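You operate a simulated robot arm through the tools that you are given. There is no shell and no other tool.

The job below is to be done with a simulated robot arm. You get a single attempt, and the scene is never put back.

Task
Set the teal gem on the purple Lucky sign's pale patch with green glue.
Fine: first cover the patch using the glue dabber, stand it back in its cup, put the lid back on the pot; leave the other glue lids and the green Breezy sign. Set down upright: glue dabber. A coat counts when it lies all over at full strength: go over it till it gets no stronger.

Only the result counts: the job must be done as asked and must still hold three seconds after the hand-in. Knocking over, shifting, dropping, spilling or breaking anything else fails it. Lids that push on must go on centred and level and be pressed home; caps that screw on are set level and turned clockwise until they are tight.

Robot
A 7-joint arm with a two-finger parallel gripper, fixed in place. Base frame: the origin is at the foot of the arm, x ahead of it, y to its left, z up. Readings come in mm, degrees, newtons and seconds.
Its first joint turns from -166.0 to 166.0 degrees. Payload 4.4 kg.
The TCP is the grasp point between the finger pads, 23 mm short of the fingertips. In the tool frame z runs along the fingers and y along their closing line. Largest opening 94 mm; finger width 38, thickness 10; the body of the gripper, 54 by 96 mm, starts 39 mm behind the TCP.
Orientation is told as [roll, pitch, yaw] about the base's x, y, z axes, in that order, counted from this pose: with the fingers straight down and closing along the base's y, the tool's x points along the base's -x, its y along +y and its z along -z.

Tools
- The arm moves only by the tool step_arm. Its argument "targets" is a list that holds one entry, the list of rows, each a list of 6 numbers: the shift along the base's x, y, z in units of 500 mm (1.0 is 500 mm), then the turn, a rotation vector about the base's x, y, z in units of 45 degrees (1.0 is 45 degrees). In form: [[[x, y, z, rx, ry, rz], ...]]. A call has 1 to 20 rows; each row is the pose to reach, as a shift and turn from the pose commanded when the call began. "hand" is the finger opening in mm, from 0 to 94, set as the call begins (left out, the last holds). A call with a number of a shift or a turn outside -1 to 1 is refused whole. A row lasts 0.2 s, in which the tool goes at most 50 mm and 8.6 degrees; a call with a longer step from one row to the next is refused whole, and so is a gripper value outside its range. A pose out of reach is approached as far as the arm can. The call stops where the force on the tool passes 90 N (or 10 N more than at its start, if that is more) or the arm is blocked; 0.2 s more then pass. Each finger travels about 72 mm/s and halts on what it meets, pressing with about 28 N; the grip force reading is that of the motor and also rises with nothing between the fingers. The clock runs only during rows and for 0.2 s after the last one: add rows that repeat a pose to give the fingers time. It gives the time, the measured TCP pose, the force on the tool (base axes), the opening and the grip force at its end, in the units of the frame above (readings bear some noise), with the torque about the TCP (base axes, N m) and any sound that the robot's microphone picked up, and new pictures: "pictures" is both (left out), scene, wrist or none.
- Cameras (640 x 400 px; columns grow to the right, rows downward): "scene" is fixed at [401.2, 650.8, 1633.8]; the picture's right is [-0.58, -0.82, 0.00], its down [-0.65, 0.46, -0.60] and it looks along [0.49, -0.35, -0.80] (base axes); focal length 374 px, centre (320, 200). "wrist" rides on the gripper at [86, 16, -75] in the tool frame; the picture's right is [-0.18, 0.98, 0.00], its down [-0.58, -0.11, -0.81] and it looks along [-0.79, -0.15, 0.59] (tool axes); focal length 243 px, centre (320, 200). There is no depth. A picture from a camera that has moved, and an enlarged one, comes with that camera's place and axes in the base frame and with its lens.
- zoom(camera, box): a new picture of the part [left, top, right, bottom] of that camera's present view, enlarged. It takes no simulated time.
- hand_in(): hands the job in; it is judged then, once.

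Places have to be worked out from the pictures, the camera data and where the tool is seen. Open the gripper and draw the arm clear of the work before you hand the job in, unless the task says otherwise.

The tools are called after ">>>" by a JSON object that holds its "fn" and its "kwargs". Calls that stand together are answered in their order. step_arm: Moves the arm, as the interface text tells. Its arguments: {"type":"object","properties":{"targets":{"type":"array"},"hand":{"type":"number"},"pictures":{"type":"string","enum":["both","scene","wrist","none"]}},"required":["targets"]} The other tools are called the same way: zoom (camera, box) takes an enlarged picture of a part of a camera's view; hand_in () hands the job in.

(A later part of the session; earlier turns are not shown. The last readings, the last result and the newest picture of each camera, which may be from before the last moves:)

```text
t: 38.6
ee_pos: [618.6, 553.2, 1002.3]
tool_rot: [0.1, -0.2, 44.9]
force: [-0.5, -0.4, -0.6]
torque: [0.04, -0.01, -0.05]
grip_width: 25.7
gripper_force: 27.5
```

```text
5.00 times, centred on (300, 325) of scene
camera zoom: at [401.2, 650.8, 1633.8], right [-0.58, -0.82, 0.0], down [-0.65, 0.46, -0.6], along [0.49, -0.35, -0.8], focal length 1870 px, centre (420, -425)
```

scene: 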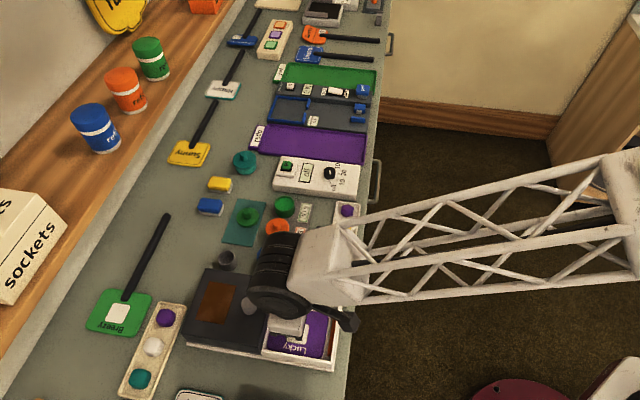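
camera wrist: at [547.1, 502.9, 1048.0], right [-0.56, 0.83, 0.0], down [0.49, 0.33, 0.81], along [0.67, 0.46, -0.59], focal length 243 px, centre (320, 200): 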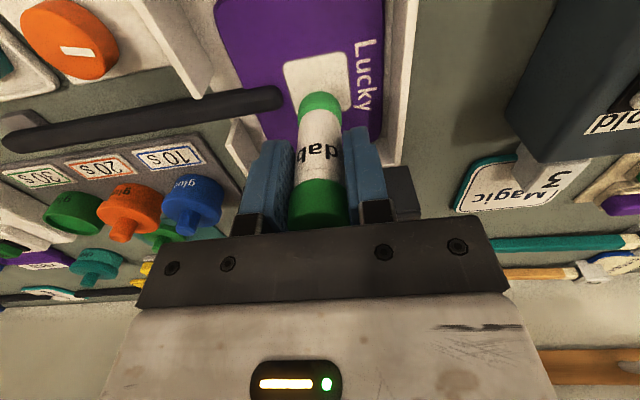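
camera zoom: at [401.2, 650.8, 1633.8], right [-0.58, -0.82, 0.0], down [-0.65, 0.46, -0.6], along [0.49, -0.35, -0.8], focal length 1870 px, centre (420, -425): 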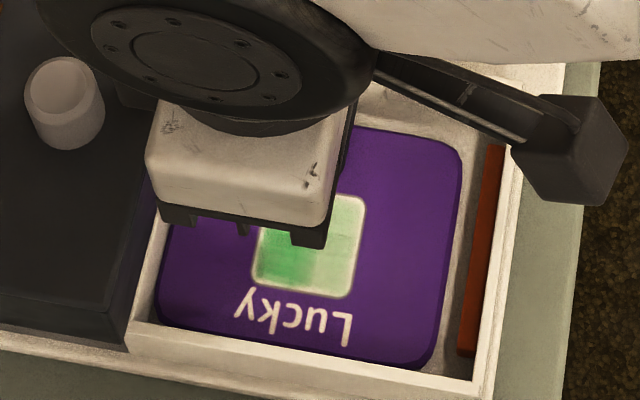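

The far half of the patch is now strongly green, the near half still pale, and the tip is running out; the sign hasn't moved. I'll go back and reload the dabber along the same safe path.

>>> {"fn": "step_arm", "kwargs": {"targets": [[[0, 0, 0.06, 0, 0, 0], [0, 0, 0.123, 0, 0, 0], [0.0766, -0.0403, 0.123, 0, 0, 0], [0.1532, -0.0806, 0.123, 0, 0, 0], [0.2298, -0.1209, 0.123, 0, 0, 0], [0.3064, -0.1612, 0.123, 0, 0, 0], [0.383, -0.2016, 0.123, 0, 0, 0], [0.4596, -0.2419, 0.123, 0, 0, 0], [0.5362, -0.2822, 0.123, 0, 0, 0], [0.5362, -0.2822, 0.04, 0, 0, 0], [0.5362, -0.2822, -0.03, 0, 0, 0], [0.5362, -0.2822, -0.06, 0, 0, 0], [0.5362, -0.2822, -0.07, 0, 0, 0], [0.5362, -0.2822, -0.07, 0, 0, 0], [0.5362, -0.2822, -0.07, 0, 0, 0]]], "hand": 15, "pictures": "wrist"}}

>>> {"fn": "zoom", "kwargs": {"camera": "wrist", "box": [220, 0, 420, 200]}}

```text
t: 41.8
ee_pos: [888.0, 413.6, 967.6]
tool_rot: [0.0, -0.1, 45.0]
force: [1.0, 0.5, 0.3]
torque: [-0.02, 0.0, -0.05]
grip_width: 25.7
gripper_force: 28.2
camera wrist: at [816.5, 362.8, 1042.0], right [-0.56, 0.83, 0.0], down [0.49, 0.33, 0.81], along [0.67, 0.46, -0.59], focal length 243 px, centre (320, 200)
```

wrist: 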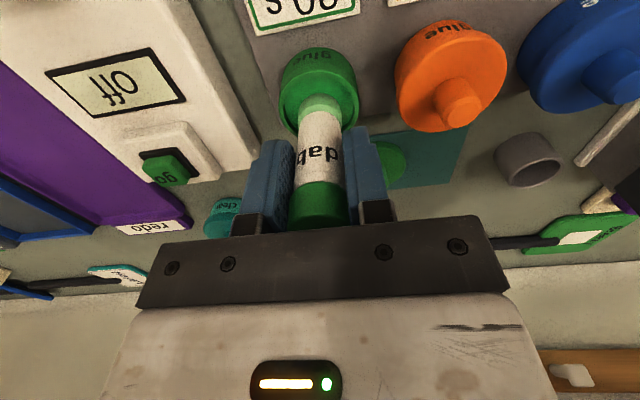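

```text
2.00 times, centred on (320, 100) of wrist
camera zoom: at [816.5, 362.8, 1042.0], right [-0.56, 0.83, 0.0], down [0.49, 0.33, 0.81], along [0.67, 0.46, -0.59], focal length 485 px, centre (320, 400)
```

zoom: 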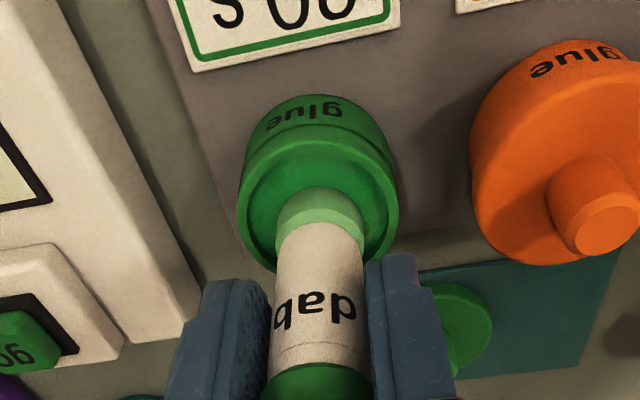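

No contact yet at z≈968: the dabber has slid up a few mm in the grip from pressing, so I'll use lighter force from now on. Lowering gently until the tip touches glue.

>>> {"fn": "step_arm", "kwargs": {"targets": [[[0, 0, -0.003, 0, 0, 0], [0, 0, -0.005, 0, 0, 0]]], "hand": 15, "pictures": "none"}}

>>> {"fn": "zoom", "kwargs": {"camera": "wrist", "box": [220, 0, 420, 200]}}

```text
t: 42.4
ee_pos: [888.9, 413.2, 968.6]
tool_rot: [0.0, -0.2, 44.9]
force: [-1.3, -3.0, 21.4]
torque: [-0.26, 0.04, -0.02]
grip_width: 25.7
gripper_force: 27.4
```

```text
2.00 times, centred on (320, 100) of wrist
camera zoom: at [816.6, 362.9, 1041.4], right [-0.56, 0.83, 0.0], down [0.49, 0.33, 0.81], along [0.67, 0.46, -0.59], focal length 485 px, centre (320, 400)
```

zoom: 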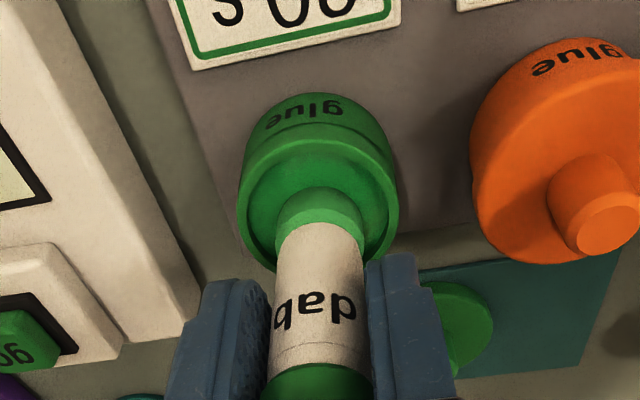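

Reloaded (tip fully green). Lifting out and returning over the patch.

>>> {"fn": "step_arm", "kwargs": {"targets": [[[0, 0, 0.04, 0, 0, 0], [0, 0, 0.12, 0, 0, 0], [0, 0, 0.198, 0, 0, 0], [-0.0766, 0.0403, 0.198, 0, 0, 0], [-0.1532, 0.0806, 0.198, 0, 0, 0], [-0.2298, 0.1209, 0.198, 0, 0, 0], [-0.3064, 0.1612, 0.198, 0, 0, 0], [-0.383, 0.2016, 0.198, 0, 0, 0], [-0.4596, 0.2419, 0.198, 0, 0, 0], [-0.5362, 0.2822, 0.198, 0, 0, 0], [-0.5362, 0.2822, 0.12, 0, 0, 0], [-0.5362, 0.2822, 0.077, 0, 0, 0]]], "hand": 15, "pictures": "none"}}

>>> {"fn": "zoom", "kwargs": {"camera": "wrist", "box": [260, 10, 380, 110]}}

```text
t: 45.0
ee_pos: [620.1, 554.0, 1004.8]
tool_rot: [0.1, -0.1, 45.0]
force: [0.0, -0.1, 0.2]
torque: [0.01, 0.01, -0.02]
grip_width: 25.7
gripper_force: 28.7
```

```text
4.00 times, centred on (320, 60) of wrist
camera zoom: at [548.2, 503.1, 1078.1], right [-0.56, 0.83, 0.0], down [0.49, 0.33, 0.81], along [0.67, 0.46, -0.59], focal length 970 px, centre (320, 760)
```

zoom: 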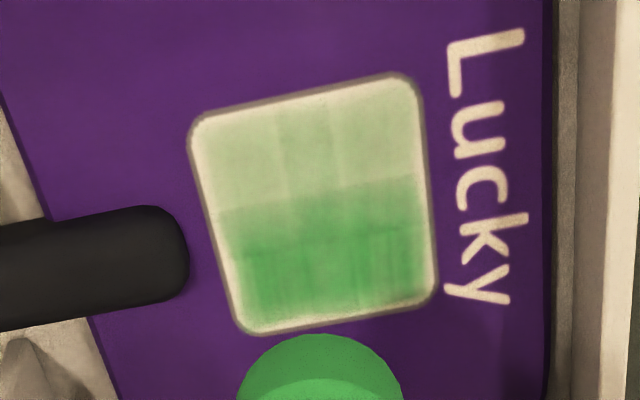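

Freshly loaded; I'll work the near half first with light pressure, then the middle.

>>> {"fn": "step_arm", "kwargs": {"targets": [[[-0.0028, -0.0283, -0.06, 0, 0, 0], [-0.0028, -0.0283, -0.1, 0, 0, 0], [-0.0028, -0.0283, -0.1035, 0, 0, 0], [-0.0028, -0.0283, -0.1038, 0, 0, 0], [-0.009, -0.022, -0.1038, 0, 0, 0], [-0.0156, -0.0156, -0.1038, 0, 0, 0], [-0.0156, -0.0156, -0.1038, 0, 0, 0], [-0.023, -0.008, -0.1038, 0, 0, 0], [-0.0311, 0, -0.1038, 0, 0, 0], [-0.0311, 0, -0.1038, 0, 0, 0], [-0.0311, 0, -0.1038, 0, 0, 0]]], "hand": 15, "pictures": "none"}}

>>> {"fn": "step_arm", "kwargs": {"targets": [[[0, 0, 0.03, 0, 0, 0], [0.0311, 0, 0.1038, 0, 0, 0]]], "hand": 15, "pictures": "none"}}

>>> {"fn": "zoom", "kwargs": {"camera": "wrist", "box": [260, 10, 380, 110]}}

```text
t: 47.4
ee_pos: [603.5, 554.5, 951.7]
tool_rot: [0.1, -0.1, 45.1]
force: [3.7, -2.6, 20.0]
torque: [-0.05, -0.09, 0.0]
grip_width: 25.3
gripper_force: 27.7
```

```text
t: 48.0
ee_pos: [619.4, 553.2, 1003.6]
tool_rot: [0.1, -0.1, 45.0]
force: [-1.1, 0.0, -0.6]
torque: [0.0, 0.0, 0.02]
grip_width: 25.6
gripper_force: 27.8
```

```text
4.00 times, centred on (320, 60) of wrist
camera zoom: at [547.7, 503.1, 1076.7], right [-0.56, 0.83, 0.0], down [0.49, 0.33, 0.81], along [0.66, 0.46, -0.59], focal length 970 px, centre (320, 760)
```

zoom: 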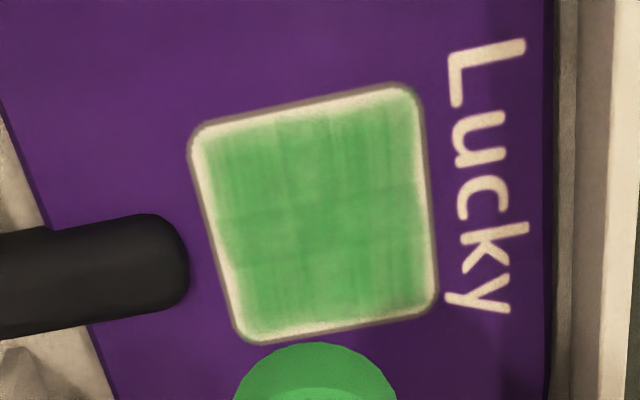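

Now the whole patch is a stronger green with a paler rim. I'll go over all of it again, including the edges, with light pressure.

>>> {"fn": "step_arm", "kwargs": {"targets": [[[0.0283, 0.0028, -0.06, 0, 0, 0], [0.0283, 0.0028, -0.101, 0, 0, 0], [0.0283, 0.0028, -0.103, 0, 0, 0], [0.0283, 0.0028, -0.103, 0, 0, 0], [0.0156, 0.0156, -0.103, 0, 0, 0], [0.0156, 0.0156, -0.103, 0, 0, 0], [0, 0.0311, -0.103, 0, 0, 0], [0, 0.0311, -0.103, 0, 0, 0], [0, 0.0311, -0.103, 0, 0, 0], [-0.0156, 0.0156, -0.103, 0, 0, 0], [-0.0311, 0, -0.103, 0, 0, 0], [-0.0311, 0, -0.103, 0, 0, 0], [-0.0156, -0.0156, -0.103, 0, 0, 0], [-0.0028, -0.0283, -0.103, 0, 0, 0], [-0.0028, -0.0283, -0.103, 0, 0, 0], [0.0127, -0.0127, -0.103, 0, 0, 0], [0.0127, -0.0127, -0.103, 0, 0, 0], [0, 0, -0.103, 0, 0, 0], [0, 0, -0.07, 0, 0, 0], [0, 0, 0, 0, 0, 0]]], "hand": 15, "pictures": "none"}}

>>> {"fn": "zoom", "kwargs": {"camera": "wrist", "box": [260, 10, 380, 110]}}

>>> {"fn": "zoom", "kwargs": {"camera": "scene", "box": [250, 285, 350, 365]}}

```text
t: 52.2
ee_pos: [620.3, 552.3, 1004.1]
tool_rot: [0.2, -0.1, 45.0]
force: [-0.2, 0.3, -0.9]
torque: [0.0, 0.01, -0.01]
grip_width: 25.6
gripper_force: 27.7
```

```text
4.00 times, centred on (320, 60) of wrist
camera zoom: at [548.8, 502.8, 1077.3], right [-0.56, 0.83, 0.0], down [0.49, 0.33, 0.81], along [0.67, 0.46, -0.59], focal length 970 px, centre (320, 760)
```

zoom: 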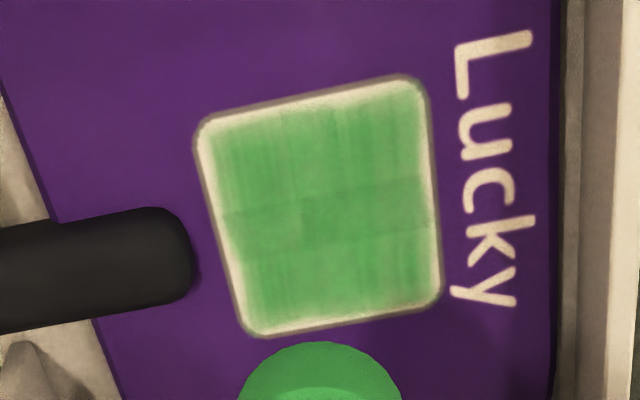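

```text
5.00 times, centred on (300, 325) of scene
camera zoom: at [401.2, 650.8, 1633.8], right [-0.58, -0.82, 0.0], down [-0.65, 0.46, -0.6], along [0.49, -0.35, -0.8], focal length 1870 px, centre (420, -425)
```

zoom: 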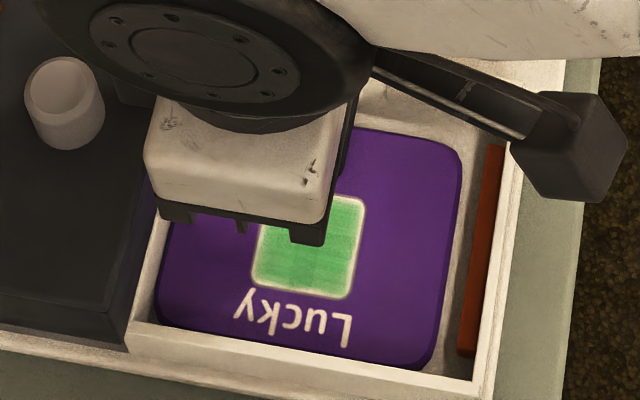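

The coat is now an even green inside a uniform thin rim. I'll make one more full pass, finishing pressed so I can read the contact force, and compare the colour.

>>> {"fn": "step_arm", "kwargs": {"targets": [[[-0.0028, -0.0283, -0.06, 0, 0, 0], [-0.0028, -0.0283, -0.102, 0, 0, 0], [-0.0028, -0.0283, -0.104, 0, 0, 0], [-0.0028, -0.0283, -0.104, 0, 0, 0], [-0.0156, -0.0156, -0.104, 0, 0, 0], [-0.0311, 0, -0.104, 0, 0, 0], [-0.0311, 0, -0.104, 0, 0, 0], [-0.0156, 0.0156, -0.104, 0, 0, 0], [0, 0, -0.104, 0, 0, 0], [0.0127, -0.0127, -0.104, 0, 0, 0], [0.0127, -0.0127, -0.104, 0, 0, 0], [0.0283, 0.0028, -0.104, 0, 0, 0], [0.0283, 0.0028, -0.104, 0, 0, 0], [0.0156, 0.0156, -0.104, 0, 0, 0], [0, 0.0311, -0.104, 0, 0, 0], [0, 0.0311, -0.104, 0, 0, 0], [0, 0, -0.104, 0, 0, 0], [0, 0, -0.104, 0, 0, 0]]], "hand": 15, "pictures": "none"}}

>>> {"fn": "step_arm", "kwargs": {"targets": [[[0, 0, 0.03, 0, 0, 0], [0, 0, 0.104, 0, 0, 0]]], "hand": 15, "pictures": "none"}}

>>> {"fn": "zoom", "kwargs": {"camera": "wrist", "box": [260, 10, 380, 110]}}

>>> {"fn": "zoom", "kwargs": {"camera": "scene", "box": [250, 285, 350, 365]}}

```text
t: 56.0
ee_pos: [619.5, 553.4, 951.7]
tool_rot: [0.1, -0.3, 45.0]
force: [1.0, 3.4, 11.4]
torque: [0.15, -0.04, -0.01]
grip_width: 25.5
gripper_force: 27.8
```

```text
t: 56.6
ee_pos: [618.9, 553.8, 1003.7]
tool_rot: [0.1, -0.1, 44.9]
force: [0.7, -1.2, -1.5]
torque: [0.01, -0.01, 0.01]
grip_width: 25.4
gripper_force: 28.5
```

```text
4.00 times, centred on (320, 60) of wrist
camera zoom: at [548.2, 503.2, 1077.3], right [-0.56, 0.83, 0.0], down [0.49, 0.33, 0.81], along [0.67, 0.46, -0.59], focal length 970 px, centre (320, 760)
```

zoom: 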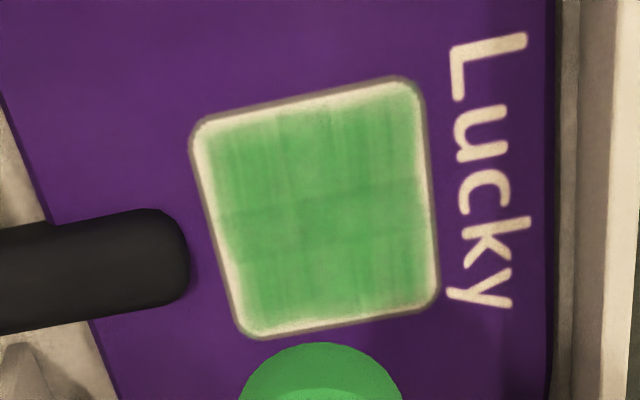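

```text
5.00 times, centred on (300, 325) of scene
camera zoom: at [401.2, 650.8, 1633.8], right [-0.58, -0.82, 0.0], down [-0.65, 0.46, -0.6], along [0.49, -0.35, -0.8], focal length 1870 px, centre (420, -425)
```

zoom: 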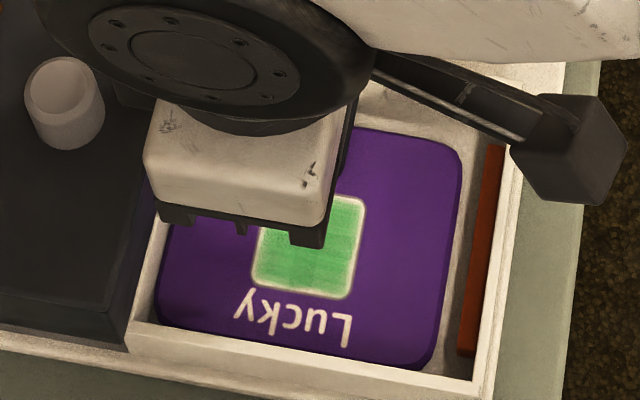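

Colour is unchanged from the last pass, so it looks saturated. One close look at uniformity before I put the dabber back.

>>> {"fn": "zoom", "kwargs": {"camera": "wrist", "box": [290, 25, 350, 80]}}

>>> {"fn": "zoom", "kwargs": {"camera": "scene", "box": [200, 230, 260, 280]}}

```text
7.27 times, centred on (320, 52) of wrist
camera zoom: at [548.2, 503.2, 1077.3], right [-0.56, 0.83, 0.0], down [0.49, 0.33, 0.81], along [0.67, 0.46, -0.59], focal length 1764 px, centre (320, 1273)
```

zoom: 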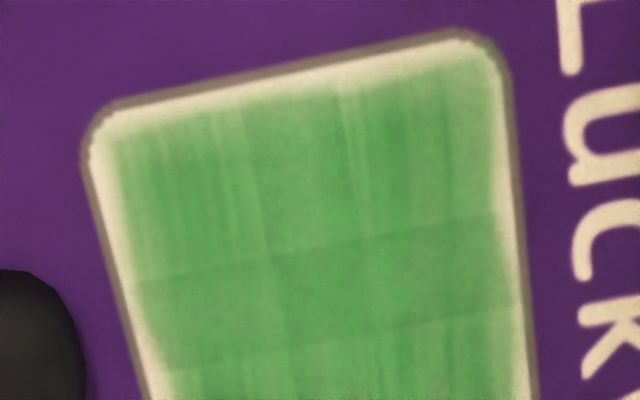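

```text
8.00 times, centred on (230, 255) of scene
camera zoom: at [401.2, 650.8, 1633.8], right [-0.58, -0.82, 0.0], down [-0.65, 0.46, -0.6], along [0.49, -0.35, -0.8], focal length 2991 px, centre (1040, -240)
```

zoom: 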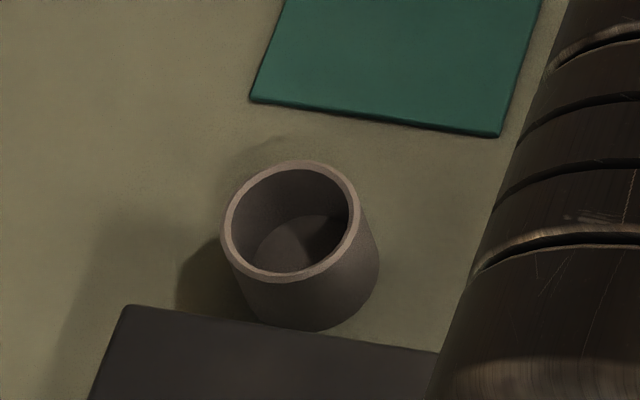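

The coat is even and at full strength. Now I'll carry the dabber high over the hood (its knob tops out near z≈987) and hover the tip just above its cup.

>>> {"fn": "step_arm", "kwargs": {"targets": [[[0, 0, 0.08, 0, 0, 0], [0, 0, 0.16, 0, 0, 0], [0.0872, 0.015, 0.16, 0, 0, 0], [0.1744, 0.03, 0.16, 0, 0, 0], [0.2616, 0.0448, 0.16, 0, 0, 0], [0.3488, 0.0598, 0.16, 0, 0, 0], [0.4362, 0.0748, 0.16, 0, 0, 0], [0.4362, 0.0748, 0.08, 0, 0, 0], [0.4362, 0.0748, 0.0, 0, 0, 0], [0.4362, 0.0748, -0.036, 0, 0, 0], [0.4362, 0.0748, -0.036, 0, 0, 0]]], "hand": 15}}

>>> {"fn": "zoom", "kwargs": {"camera": "wrist", "box": [240, 20, 400, 150]}}

>>> {"fn": "zoom", "kwargs": {"camera": "scene", "box": [190, 220, 270, 290]}}

```text
t: 59.0
ee_pos: [838.3, 590.0, 985.3]
tool_rot: [0.1, 0.0, 45.0]
force: [1.0, 0.4, -0.2]
torque: [0.01, 0.05, -0.01]
grip_width: 25.2
gripper_force: 27.9
camera wrist: at [766.1, 540.5, 1059.3], right [-0.56, 0.83, 0.0], down [0.49, 0.33, 0.81], along [0.67, 0.46, -0.59], focal length 243 px, centre (320, 200)
```

scene: 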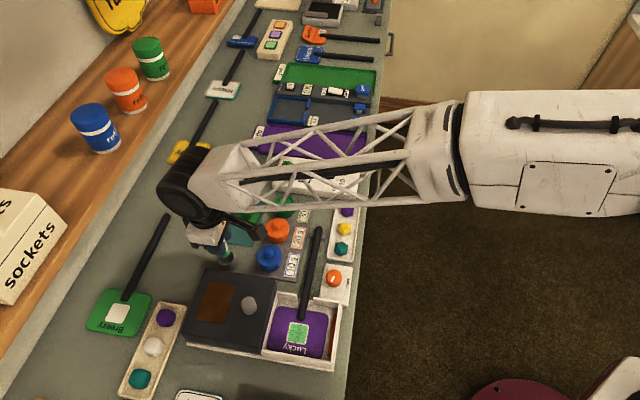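
wrist: 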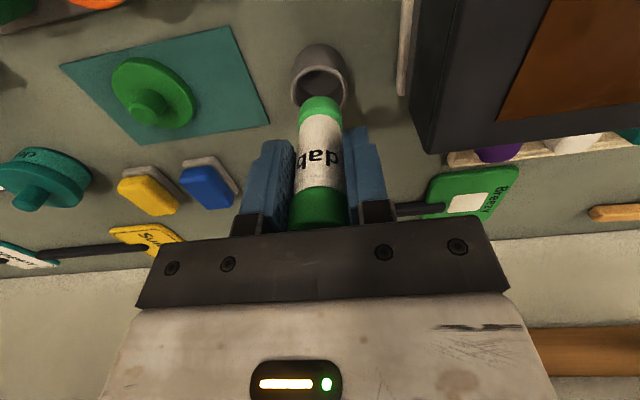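

```text
3.08 times, centred on (320, 85) of wrist
camera zoom: at [766.1, 540.5, 1059.3], right [-0.56, 0.83, 0.0], down [0.49, 0.33, 0.81], along [0.67, 0.46, -0.59], focal length 746 px, centre (320, 554)
```

zoom: 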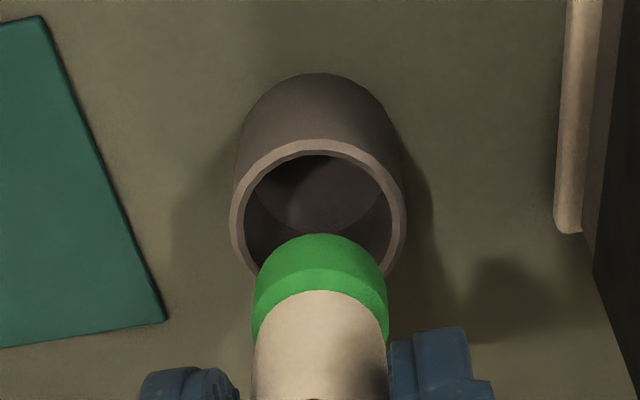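

```text
5.71 times, centred on (230, 255) of scene
camera zoom: at [401.2, 650.8, 1633.8], right [-0.58, -0.82, 0.0], down [-0.65, 0.46, -0.6], along [0.49, -0.35, -0.8], focal length 2137 px, centre (834, -114)
```

zoom: 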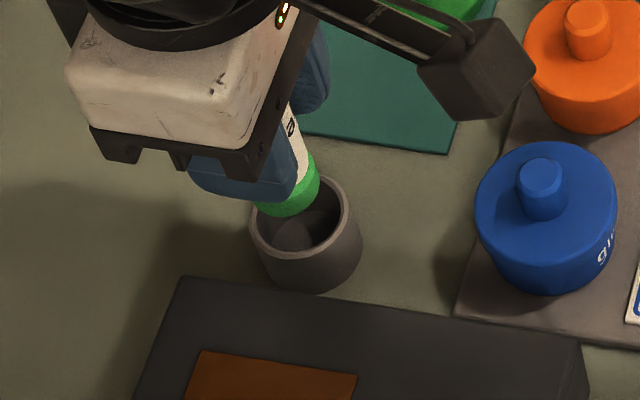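

The tip is centred over the cup (within about 1 mm). Lowering it in, checking the force near the bottom.

>>> {"fn": "step_arm", "kwargs": {"targets": [[[0, 0, -0.03, 0, 0, 0], [0, 0, -0.05, 0, 0, 0], [0, 0, -0.065, 0, 0, 0], [0, 0, -0.08, 0, 0, 0], [0, 0, -0.084, 0, 0, 0], [0, 0, -0.084, 0, 0, 0]]], "hand": 15, "pictures": "wrist"}}

>>> {"fn": "zoom", "kwargs": {"camera": "wrist", "box": [240, 40, 400, 240]}}

```text
t: 60.4
ee_pos: [837.0, 590.7, 943.2]
tool_rot: [0.1, -0.1, 45.0]
force: [0.8, -0.1, -0.9]
torque: [-0.01, 0.04, 0.03]
grip_width: 25.6
gripper_force: 27.7
camera wrist: at [766.3, 540.5, 1017.5], right [-0.56, 0.83, 0.0], down [0.49, 0.33, 0.81], along [0.67, 0.46, -0.59], focal length 243 px, centre (320, 200)
```

wrist: 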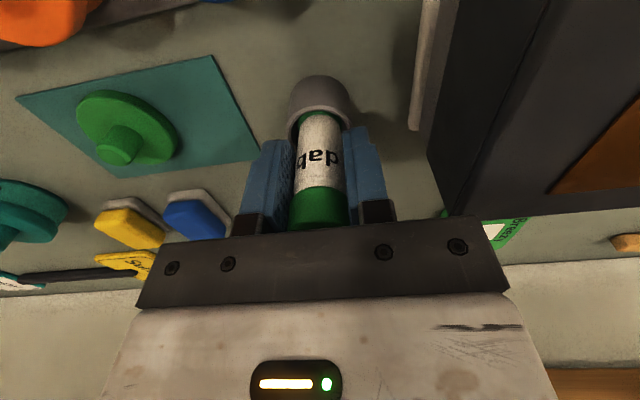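

```text
2.00 times, centred on (320, 140) of wrist
camera zoom: at [766.3, 540.5, 1017.5], right [-0.56, 0.83, 0.0], down [0.49, 0.33, 0.81], along [0.67, 0.46, -0.59], focal length 485 px, centre (320, 320)
```

zoom: 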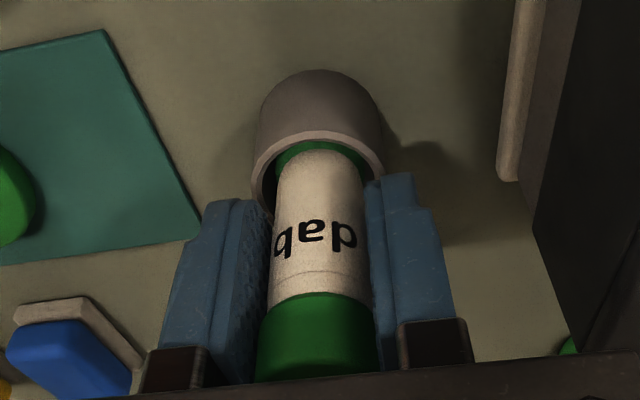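

No floor contact yet; lowering in 1 mm steps until it touches.

>>> {"fn": "step_arm", "kwargs": {"targets": [[[0, 0, -0.002, 0, 0, 0], [0, 0, -0.004, 0, 0, 0], [0, 0, -0.004, 0, 0, 0]]], "hand": 15, "pictures": "none"}}

>>> {"fn": "step_arm", "kwargs": {"targets": [[[0, 0, -0.002, 0, 0, 0], [0, 0, -0.003, 0, 0, 0]]], "hand": 15, "pictures": "none"}}

```text
t: 61.2
ee_pos: [838.1, 591.1, 941.3]
tool_rot: [0.2, 0.0, 45.0]
force: [0.3, -0.6, -0.4]
torque: [0.0, -0.02, 0.02]
grip_width: 25.5
gripper_force: 28.3
```

```text
t: 61.8
ee_pos: [837.5, 590.4, 939.1]
tool_rot: [0.1, -0.1, 45.1]
force: [-0.5, -1.5, -0.9]
torque: [0.02, 0.02, 0.02]
grip_width: 25.6
gripper_force: 28.0
```

Still free; continuing down in small steps.

>>> {"fn": "step_arm", "kwargs": {"targets": [[[0, 0, -0.002, 0, 0, 0], [0, 0, -0.004, 0, 0, 0], [0, 0, -0.004, 0, 0, 0]]], "hand": 15, "pictures": "none"}}

```text
t: 62.6
ee_pos: [837.2, 590.5, 939.0]
tool_rot: [0.0, -0.1, 44.9]
force: [0.2, 0.6, -0.7]
torque: [0.0, 0.03, -0.05]
grip_width: 25.4
gripper_force: 27.7
```

I'd expected floor contact by now, so I'll look before going further.

>>> {"fn": "zoom", "kwargs": {"camera": "wrist", "box": [240, 40, 400, 240]}}

>>> {"fn": "zoom", "kwargs": {"camera": "scene", "box": [190, 220, 270, 290]}}

```text
2.00 times, centred on (320, 140) of wrist
camera zoom: at [766.0, 540.3, 1012.3], right [-0.56, 0.83, 0.0], down [0.49, 0.33, 0.81], along [0.67, 0.46, -0.59], focal length 485 px, centre (320, 320)
```

zoom: 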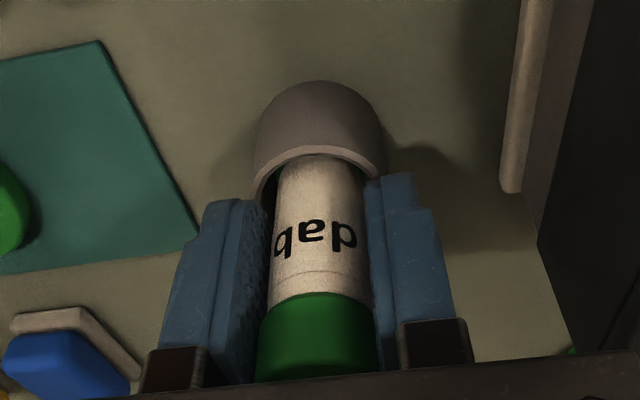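

```text
5.71 times, centred on (230, 255) of scene
camera zoom: at [401.2, 650.8, 1633.8], right [-0.58, -0.82, 0.0], down [-0.65, 0.46, -0.6], along [0.49, -0.35, -0.8], focal length 2137 px, centre (834, -114)
```

zoom: 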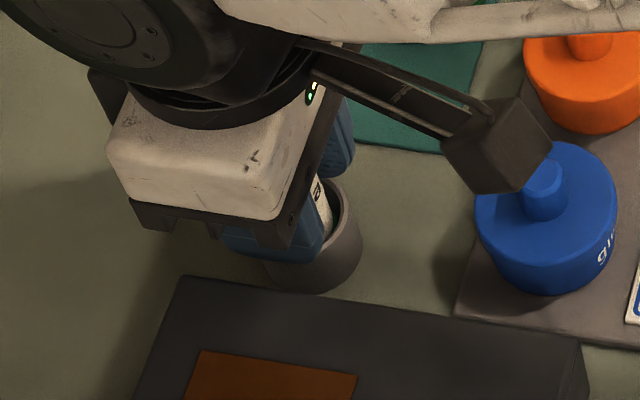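

Comparing views, the dabber has slid about 7 mm up in the grip overall, so floor contact should come near z≈937. Continuing down gently.

>>> {"fn": "step_arm", "kwargs": {"targets": [[[0, 0, -0.002, 0, 0, 0], [0, 0, -0.003, 0, 0, 0], [0, 0, -0.003, 0, 0, 0]]], "hand": 15, "pictures": "none"}}

>>> {"fn": "step_arm", "kwargs": {"targets": [[[0, 0, -0.001, 0, 0, 0], [0, 0, -0.002, 0, 0, 0], [0, 0, -0.002, 0, 0, 0]]], "hand": 15, "pictures": "none"}}

```text
t: 63.4
ee_pos: [838.3, 591.2, 938.4]
tool_rot: [0.1, -0.1, 45.0]
force: [-0.6, -0.6, 9.5]
torque: [-0.07, 0.02, 0.0]
grip_width: 25.4
gripper_force: 28.4
```

```text
t: 64.2
ee_pos: [837.7, 591.7, 936.7]
tool_rot: [0.0, -0.2, 44.9]
force: [-0.4, 1.9, 23.0]
torque: [0.13, 0.09, -0.02]
grip_width: 25.2
gripper_force: 27.7
```

The dabber is standing on the cup floor (23 N). Easing off slightly, then releasing.

>>> {"fn": "step_arm", "kwargs": {"targets": [[[0, 0, 0.002, 0, 0, 0], [0, 0, 0.0025, 0, 0, 0]]], "hand": 15, "pictures": "none"}}

>>> {"fn": "step_arm", "kwargs": {"targets": [[[0, 0, 0, 0, 0, 0], [0, 0, 0, 0, 0, 0], [0, 0, 0, 0, 0, 0]]], "hand": 60, "pictures": "wrist"}}

```text
t: 64.8
ee_pos: [837.5, 590.2, 938.2]
tool_rot: [0.0, -0.1, 45.0]
force: [2.8, 0.8, 17.3]
torque: [-0.02, -0.31, 0.02]
grip_width: 25.3
gripper_force: 28.4
```

```text
t: 65.6
ee_pos: [837.4, 590.5, 936.2]
tool_rot: [0.1, -0.1, 45.1]
force: [0.4, 0.4, 0.2]
torque: [-0.03, 0.0, -0.01]
grip_width: 59.9
gripper_force: 0.0
camera wrist: at [766.4, 540.3, 1010.9], right [-0.56, 0.83, 0.0], down [0.49, 0.33, 0.81], along [0.67, 0.46, -0.59], focal length 243 px, centre (320, 200)
```

wrist: 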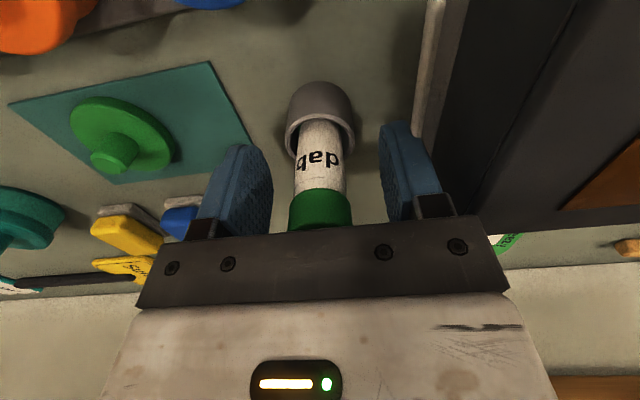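

The dabber stands in its cup. I'll rise straight up and move over to the lid on the mat, checking both.

>>> {"fn": "step_arm", "kwargs": {"targets": [[[0, 0, 0.02, 0, 0, 0], [0, 0, 0.08, 0, 0, 0], [0, 0, 0.16, 0, 0, 0], [0, 0, 0.206, 0, 0, 0], [0.05, -0.055, 0.206, 0, 0, 0], [0.1, -0.11, 0.206, 0, 0, 0], [0.15, -0.165, 0.18, 0, 0, 0], [0.1664, -0.186, 0.156, 0, 0, 0], [0.1664, -0.186, 0.156, 0, 0, 0]]], "hand": 60}}

>>> {"fn": "zoom", "kwargs": {"camera": "wrist", "box": [200, 0, 440, 150]}}

>>> {"fn": "zoom", "kwargs": {"camera": "scene", "box": [190, 170, 330, 290]}}

```text
t: 67.6
ee_pos: [921.9, 496.6, 1015.5]
tool_rot: [0.1, -0.1, 45.0]
force: [0.2, -0.1, 0.5]
torque: [-0.01, 0.01, 0.01]
grip_width: 59.7
gripper_force: 0.1
camera wrist: at [849.9, 446.8, 1089.6], right [-0.56, 0.83, 0.0], down [0.49, 0.33, 0.81], along [0.67, 0.46, -0.59], focal length 243 px, centre (320, 200)
```

scene: 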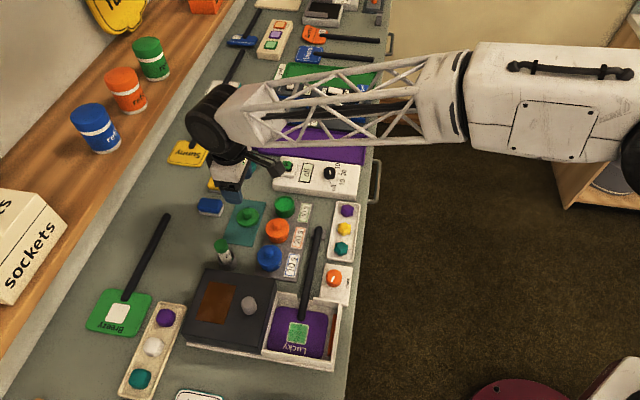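
wrist: 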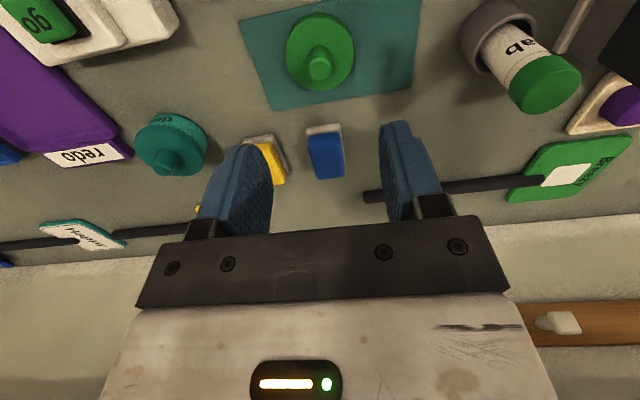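

```text
2.67 times, centred on (320, 75) of wrist
camera zoom: at [849.9, 446.8, 1089.6], right [-0.56, 0.83, 0.0], down [0.49, 0.33, 0.81], along [0.67, 0.46, -0.59], focal length 647 px, centre (320, 533)
```

zoom: 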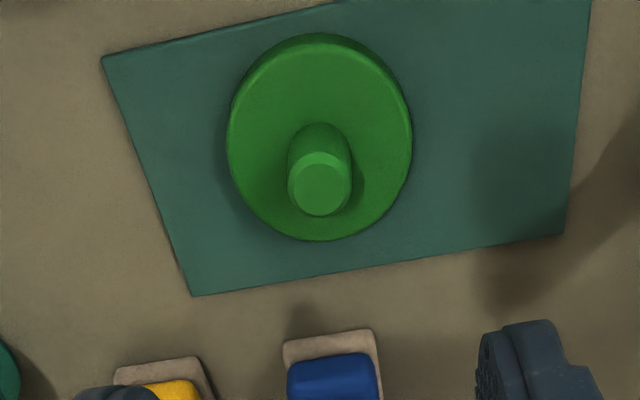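

```text
3.33 times, centred on (260, 230) of scene
camera zoom: at [401.2, 650.8, 1633.8], right [-0.58, -0.82, 0.0], down [-0.65, 0.46, -0.6], along [0.49, -0.35, -0.8], focal length 1246 px, centre (520, 100)
```

zoom: 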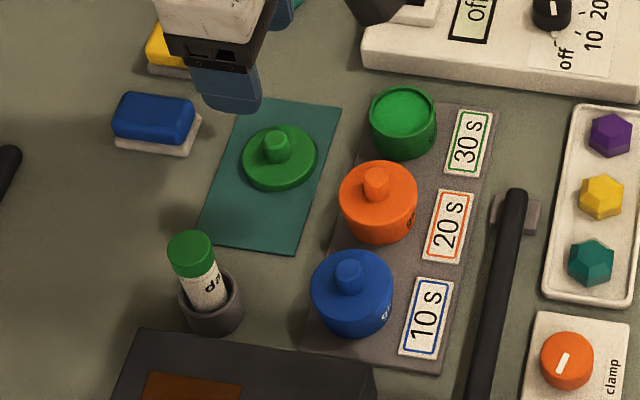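

Dabber is upright in its cup and the lid knob is lined up below the fingers. Descending around the knob.

>>> {"fn": "step_arm", "kwargs": {"targets": [[[0, 0, -0.07, 0, 0, 0], [0, 0, -0.14, 0, 0, 0], [0, 0, -0.18, 0, 0, 0], [0, 0, -0.1915, 0, 0, 0], [0, 0, -0.1915, 0, 0, 0]]], "hand": 44, "pictures": "wrist"}}

>>> {"fn": "zoom", "kwargs": {"camera": "wrist", "box": [220, 60, 420, 210]}}

```text
t: 68.8
ee_pos: [922.1, 497.8, 918.8]
tool_rot: [0.2, -0.1, 45.0]
force: [0.6, -0.3, -0.1]
torque: [0.0, -0.02, 0.01]
grip_width: 44.3
gripper_force: 0.0
camera wrist: at [850.3, 447.5, 992.4], right [-0.56, 0.83, 0.0], down [0.49, 0.33, 0.81], along [0.67, 0.46, -0.59], focal length 243 px, centre (320, 200)
```

wrist: 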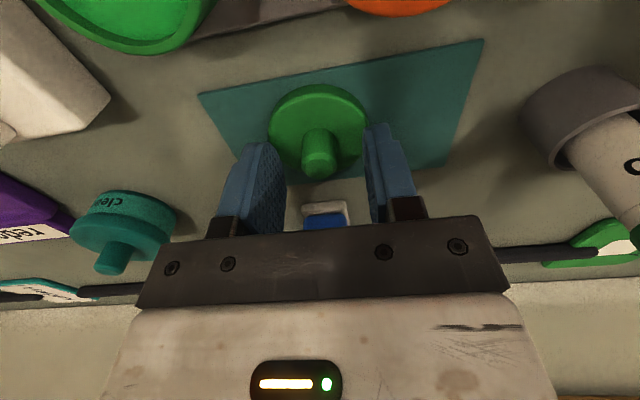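

```text
2.67 times, centred on (320, 135) of wrist
camera zoom: at [850.3, 447.5, 992.4], right [-0.56, 0.83, 0.0], down [0.49, 0.33, 0.81], along [0.67, 0.46, -0.59], focal length 647 px, centre (320, 373)
```

zoom: 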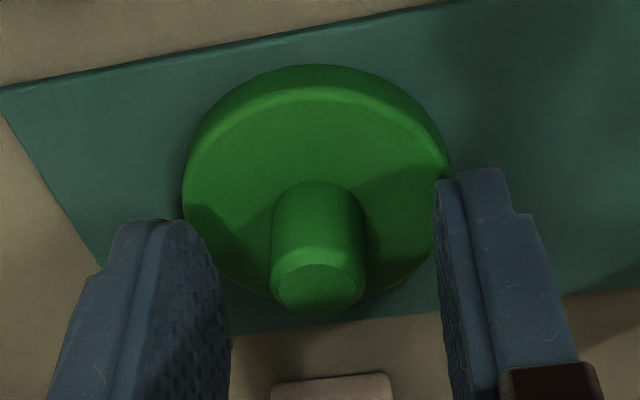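

Knob is centred, with fingertips about 4–5 mm above the lid plate. Closing on it.

>>> {"fn": "step_arm", "kwargs": {"targets": [[[0, 0, 0, 0, 0, 0], [0, 0, 0, 0, 0, 0], [0, 0, 0, 0, 0, 0], [0, 0, 0, 0, 0, 0]]], "hand": 8, "pictures": "none"}}

>>> {"fn": "step_arm", "kwargs": {"targets": [[[0, 0, 0.02, 0, 0, 0], [0, 0, 0.08, 0, 0, 0], [0, 0, 0.162, 0, 0, 0], [-0.022, -0.057, 0.162, 0, 0, 0], [-0.044, -0.114, 0.162, 0, 0, 0], [-0.0666, -0.1708, 0.162, 0, 0, 0], [-0.0666, -0.1708, 0.12, 0, 0, 0], [-0.0666, -0.1708, 0.12, 0, 0, 0]]], "hand": 8}}

>>> {"fn": "zoom", "kwargs": {"camera": "wrist", "box": [220, 20, 420, 180]}}

>>> {"fn": "zoom", "kwargs": {"camera": "scene", "box": [240, 160, 330, 230]}}

```text
t: 69.8
ee_pos: [922.0, 497.6, 917.5]
tool_rot: [0.1, -0.1, 45.1]
force: [-0.4, -0.4, -0.3]
torque: [-0.01, 0.02, 0.0]
grip_width: 15.3
gripper_force: 27.8
```

```text
t: 71.6
ee_pos: [887.2, 411.3, 978.4]
tool_rot: [0.1, -0.1, 45.1]
force: [0.0, 0.6, -0.3]
torque: [0.0, 0.03, 0.01]
grip_width: 15.3
gripper_force: 28.2
camera wrist: at [815.9, 361.8, 1052.9], right [-0.56, 0.83, 0.0], down [0.49, 0.33, 0.81], along [0.67, 0.46, -0.59], focal length 243 px, centre (320, 200)
```

scene: 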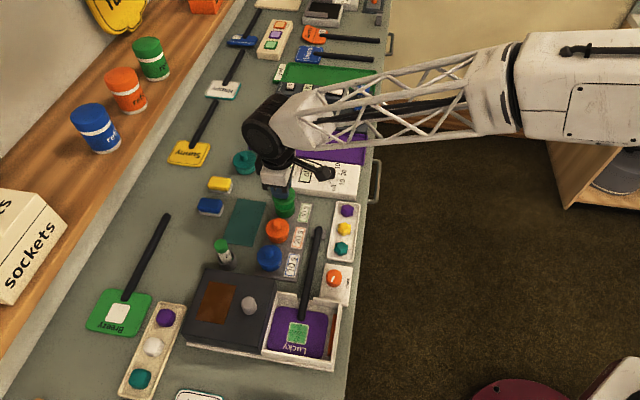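
wrist: 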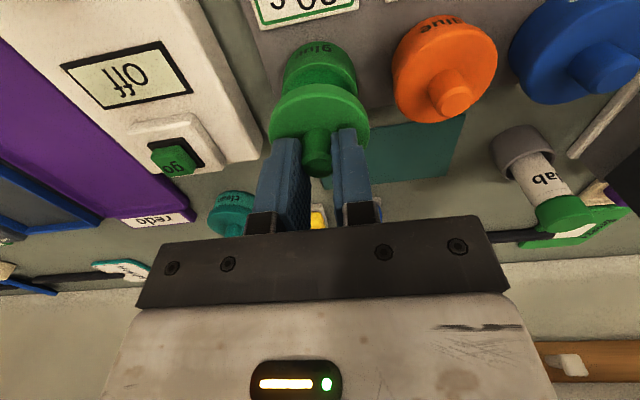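

```text
2.50 times, centred on (320, 100) of wrist
camera zoom: at [815.9, 361.8, 1052.9], right [-0.56, 0.83, 0.0], down [0.49, 0.33, 0.81], along [0.67, 0.46, -0.59], focal length 606 px, centre (320, 450)
```

zoom: 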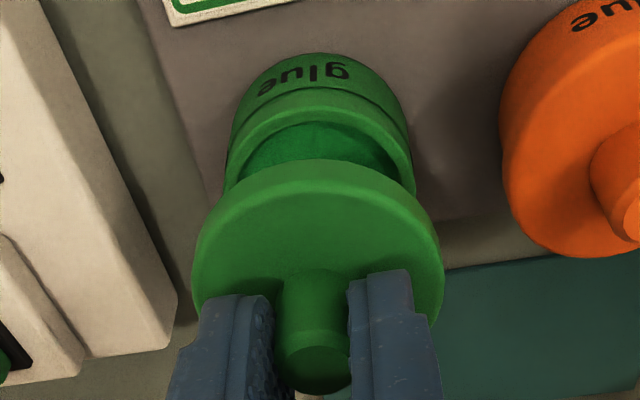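

```text
5.71 times, centred on (285, 195) of scene
camera zoom: at [401.2, 650.8, 1633.8], right [-0.58, -0.82, 0.0], down [-0.65, 0.46, -0.6], along [0.49, -0.35, -0.8], focal length 2137 px, centre (520, 229)
```

zoom: 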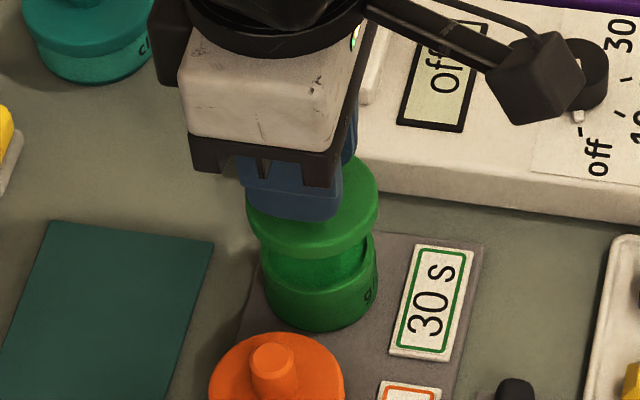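

Lid and pot line up in both views. Lowering the lid onto the pot, slowing near the seat.

>>> {"fn": "step_arm", "kwargs": {"targets": [[[0, 0, -0.03, 0, 0, 0], [0, 0, -0.05, 0, 0, 0], [0, 0, -0.058, 0, 0, 0], [0, 0, -0.062, 0, 0, 0], [0, 0, -0.062, 0, 0, 0]]], "hand": 8, "pictures": "wrist"}}

>>> {"fn": "zoom", "kwargs": {"camera": "wrist", "box": [220, 20, 420, 180]}}

>>> {"fn": "zoom", "kwargs": {"camera": "scene", "box": [240, 160, 330, 230]}}

```text
t: 72.8
ee_pos: [888.0, 412.6, 949.1]
tool_rot: [0.2, -0.1, 45.0]
force: [0.3, 0.3, -0.9]
torque: [0.01, 0.01, 0.0]
grip_width: 15.4
gripper_force: 28.3
camera wrist: at [816.0, 361.9, 1022.5], right [-0.56, 0.83, 0.0], down [0.49, 0.33, 0.81], along [0.67, 0.46, -0.59], focal length 243 px, centre (320, 200)
```

wrist: 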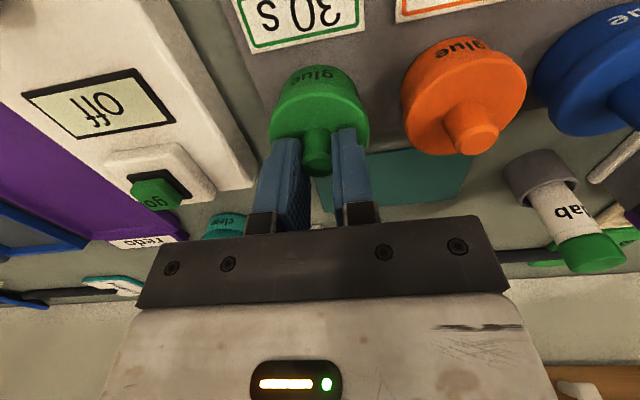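

```text
2.50 times, centred on (320, 100) of wrist
camera zoom: at [816.0, 361.9, 1022.5], right [-0.56, 0.83, 0.0], down [0.49, 0.33, 0.81], along [0.67, 0.46, -0.59], focal length 606 px, centre (320, 450)
```

zoom: 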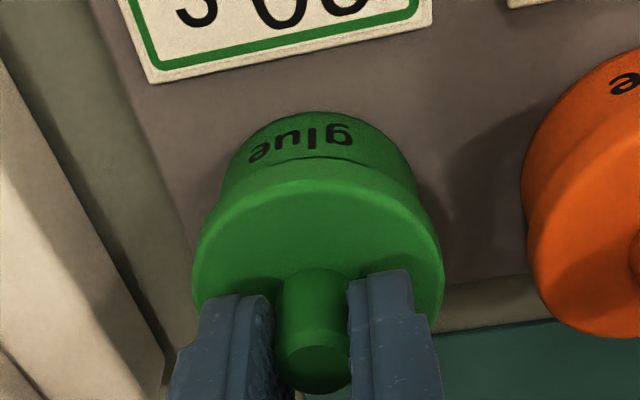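

```text
5.71 times, centred on (285, 195) of scene
camera zoom: at [401.2, 650.8, 1633.8], right [-0.58, -0.82, 0.0], down [-0.65, 0.46, -0.6], along [0.49, -0.35, -0.8], focal length 2137 px, centre (520, 229)
```

zoom: 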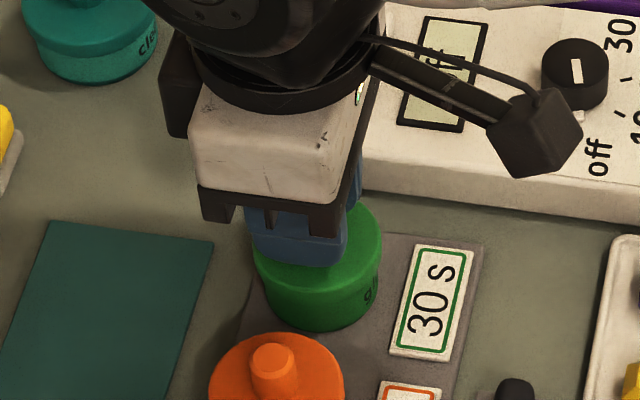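

No contact yet, nicely centred. Continuing down in small steps.

>>> {"fn": "step_arm", "kwargs": {"targets": [[[0, 0, -0.003, 0, 0, 0], [0, 0, -0.006, 0, 0, 0], [0, 0, -0.009, 0, 0, 0], [0, 0, -0.009, 0, 0, 0]]], "hand": 8, "pictures": "none"}}

>>> {"fn": "zoom", "kwargs": {"camera": "wrist", "box": [220, 20, 420, 180]}}

```text
t: 73.8
ee_pos: [887.9, 412.0, 945.2]
tool_rot: [0.0, -0.2, 45.0]
force: [-10.8, -2.1, 24.4]
torque: [-0.18, 0.24, -0.02]
grip_width: 15.3
gripper_force: 27.6
```

```text
2.50 times, centred on (320, 100) of wrist
camera zoom: at [816.4, 362.1, 1019.5], right [-0.56, 0.83, 0.0], down [0.49, 0.33, 0.81], along [0.67, 0.46, -0.59], focal length 606 px, centre (320, 450)
```

zoom: 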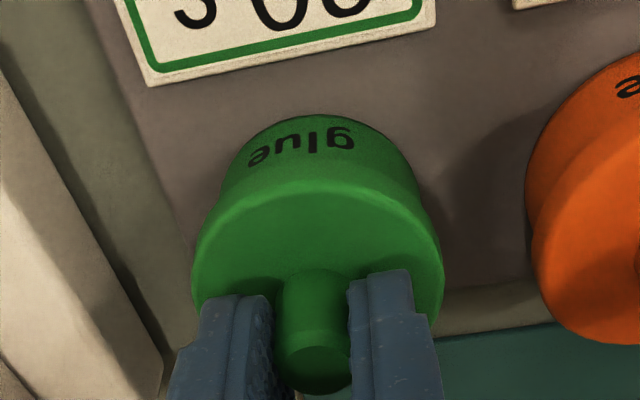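

The lid is on the rim (24 N) near its seated height. I'll ease off, release, and then press it home from above with the fingers closed on the knob's centre.

>>> {"fn": "step_arm", "kwargs": {"targets": [[[0, 0, 0.003, 0, 0, 0], [0, 0, 0.004, 0, 0, 0]]], "hand": 8, "pictures": "none"}}

>>> {"fn": "step_arm", "kwargs": {"targets": [[[0, 0, 0, 0, 0, 0], [0, 0, 0, 0, 0, 0], [0, 0, 0.02, 0, 0, 0], [0, 0, 0.06, 0, 0, 0]]], "hand": 44, "pictures": "wrist"}}

>>> {"fn": "zoom", "kwargs": {"camera": "wrist", "box": [220, 20, 420, 180]}}

>>> {"fn": "zoom", "kwargs": {"camera": "scene", "box": [240, 160, 330, 230]}}

```text
t: 74.4
ee_pos: [888.4, 413.2, 946.3]
tool_rot: [0.0, -0.1, 44.9]
force: [-0.1, 4.9, 13.5]
torque: [0.11, -0.18, 0.01]
grip_width: 15.4
gripper_force: 28.1
```

```text
t: 75.4
ee_pos: [888.1, 412.5, 974.8]
tool_rot: [0.0, -0.1, 45.0]
force: [0.2, -0.3, -0.2]
torque: [0.01, 0.04, -0.01]
grip_width: 44.0
gripper_force: 0.1
heard: snap
camera wrist: at [816.1, 361.6, 1048.6], right [-0.56, 0.83, 0.0], down [0.49, 0.33, 0.81], along [0.67, 0.46, -0.59], focal length 243 px, centre (320, 200)
```

wrist: 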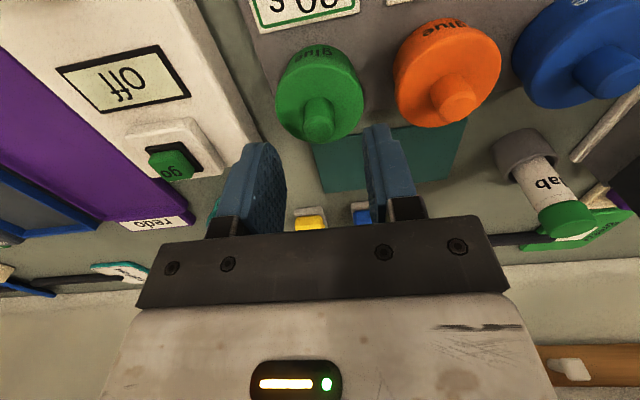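

```text
2.50 times, centred on (320, 100) of wrist
camera zoom: at [816.1, 361.6, 1048.6], right [-0.56, 0.83, 0.0], down [0.49, 0.33, 0.81], along [0.67, 0.46, -0.59], focal length 606 px, centre (320, 450)
```

zoom: 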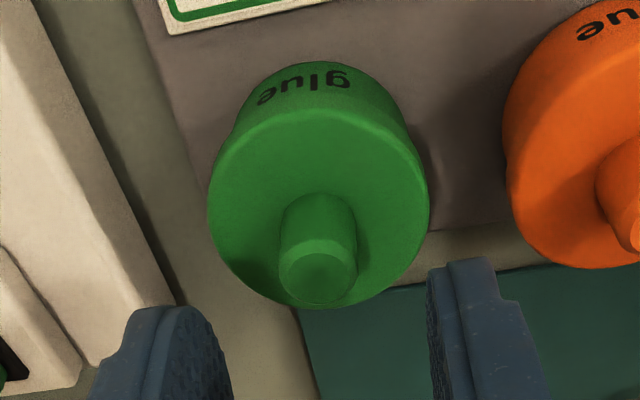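

```text
5.71 times, centred on (285, 195) of scene
camera zoom: at [401.2, 650.8, 1633.8], right [-0.58, -0.82, 0.0], down [-0.65, 0.46, -0.6], along [0.49, -0.35, -0.8], focal length 2137 px, centre (520, 229)
```

zoom: 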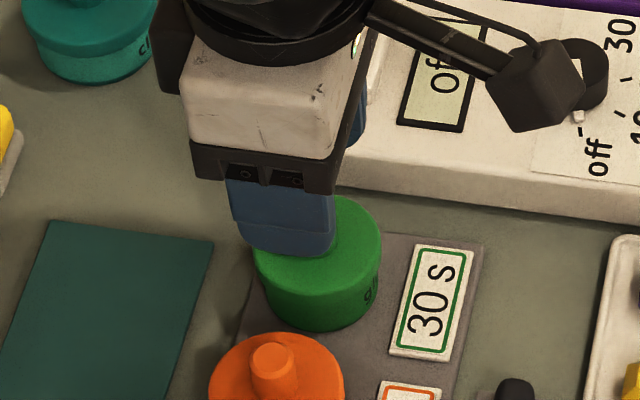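

A "snap" came as I let go — the lid has seated. I'll add a confirming centred press on the knob with closed fingers.

>>> {"fn": "step_arm", "kwargs": {"targets": [[[0, 0, 0, 0, 0, 0], [0, 0, 0, 0, 0, 0], [0, 0, -0.02, 0, 0, 0], [0, 0, -0.028, 0, 0, 0], [0, 0, -0.032, 0, 0, 0], [0, 0, -0.036, 0, 0, 0], [0, 0, -0.038, 0, 0, 0]]], "hand": 0, "pictures": "none"}}

```text
t: 77.0
ee_pos: [888.7, 413.0, 961.5]
tool_rot: [0.0, -0.4, 45.0]
force: [-16.0, -3.7, 53.8]
torque: [-0.27, 0.56, -0.03]
grip_width: 0.0
gripper_force: 27.3
```

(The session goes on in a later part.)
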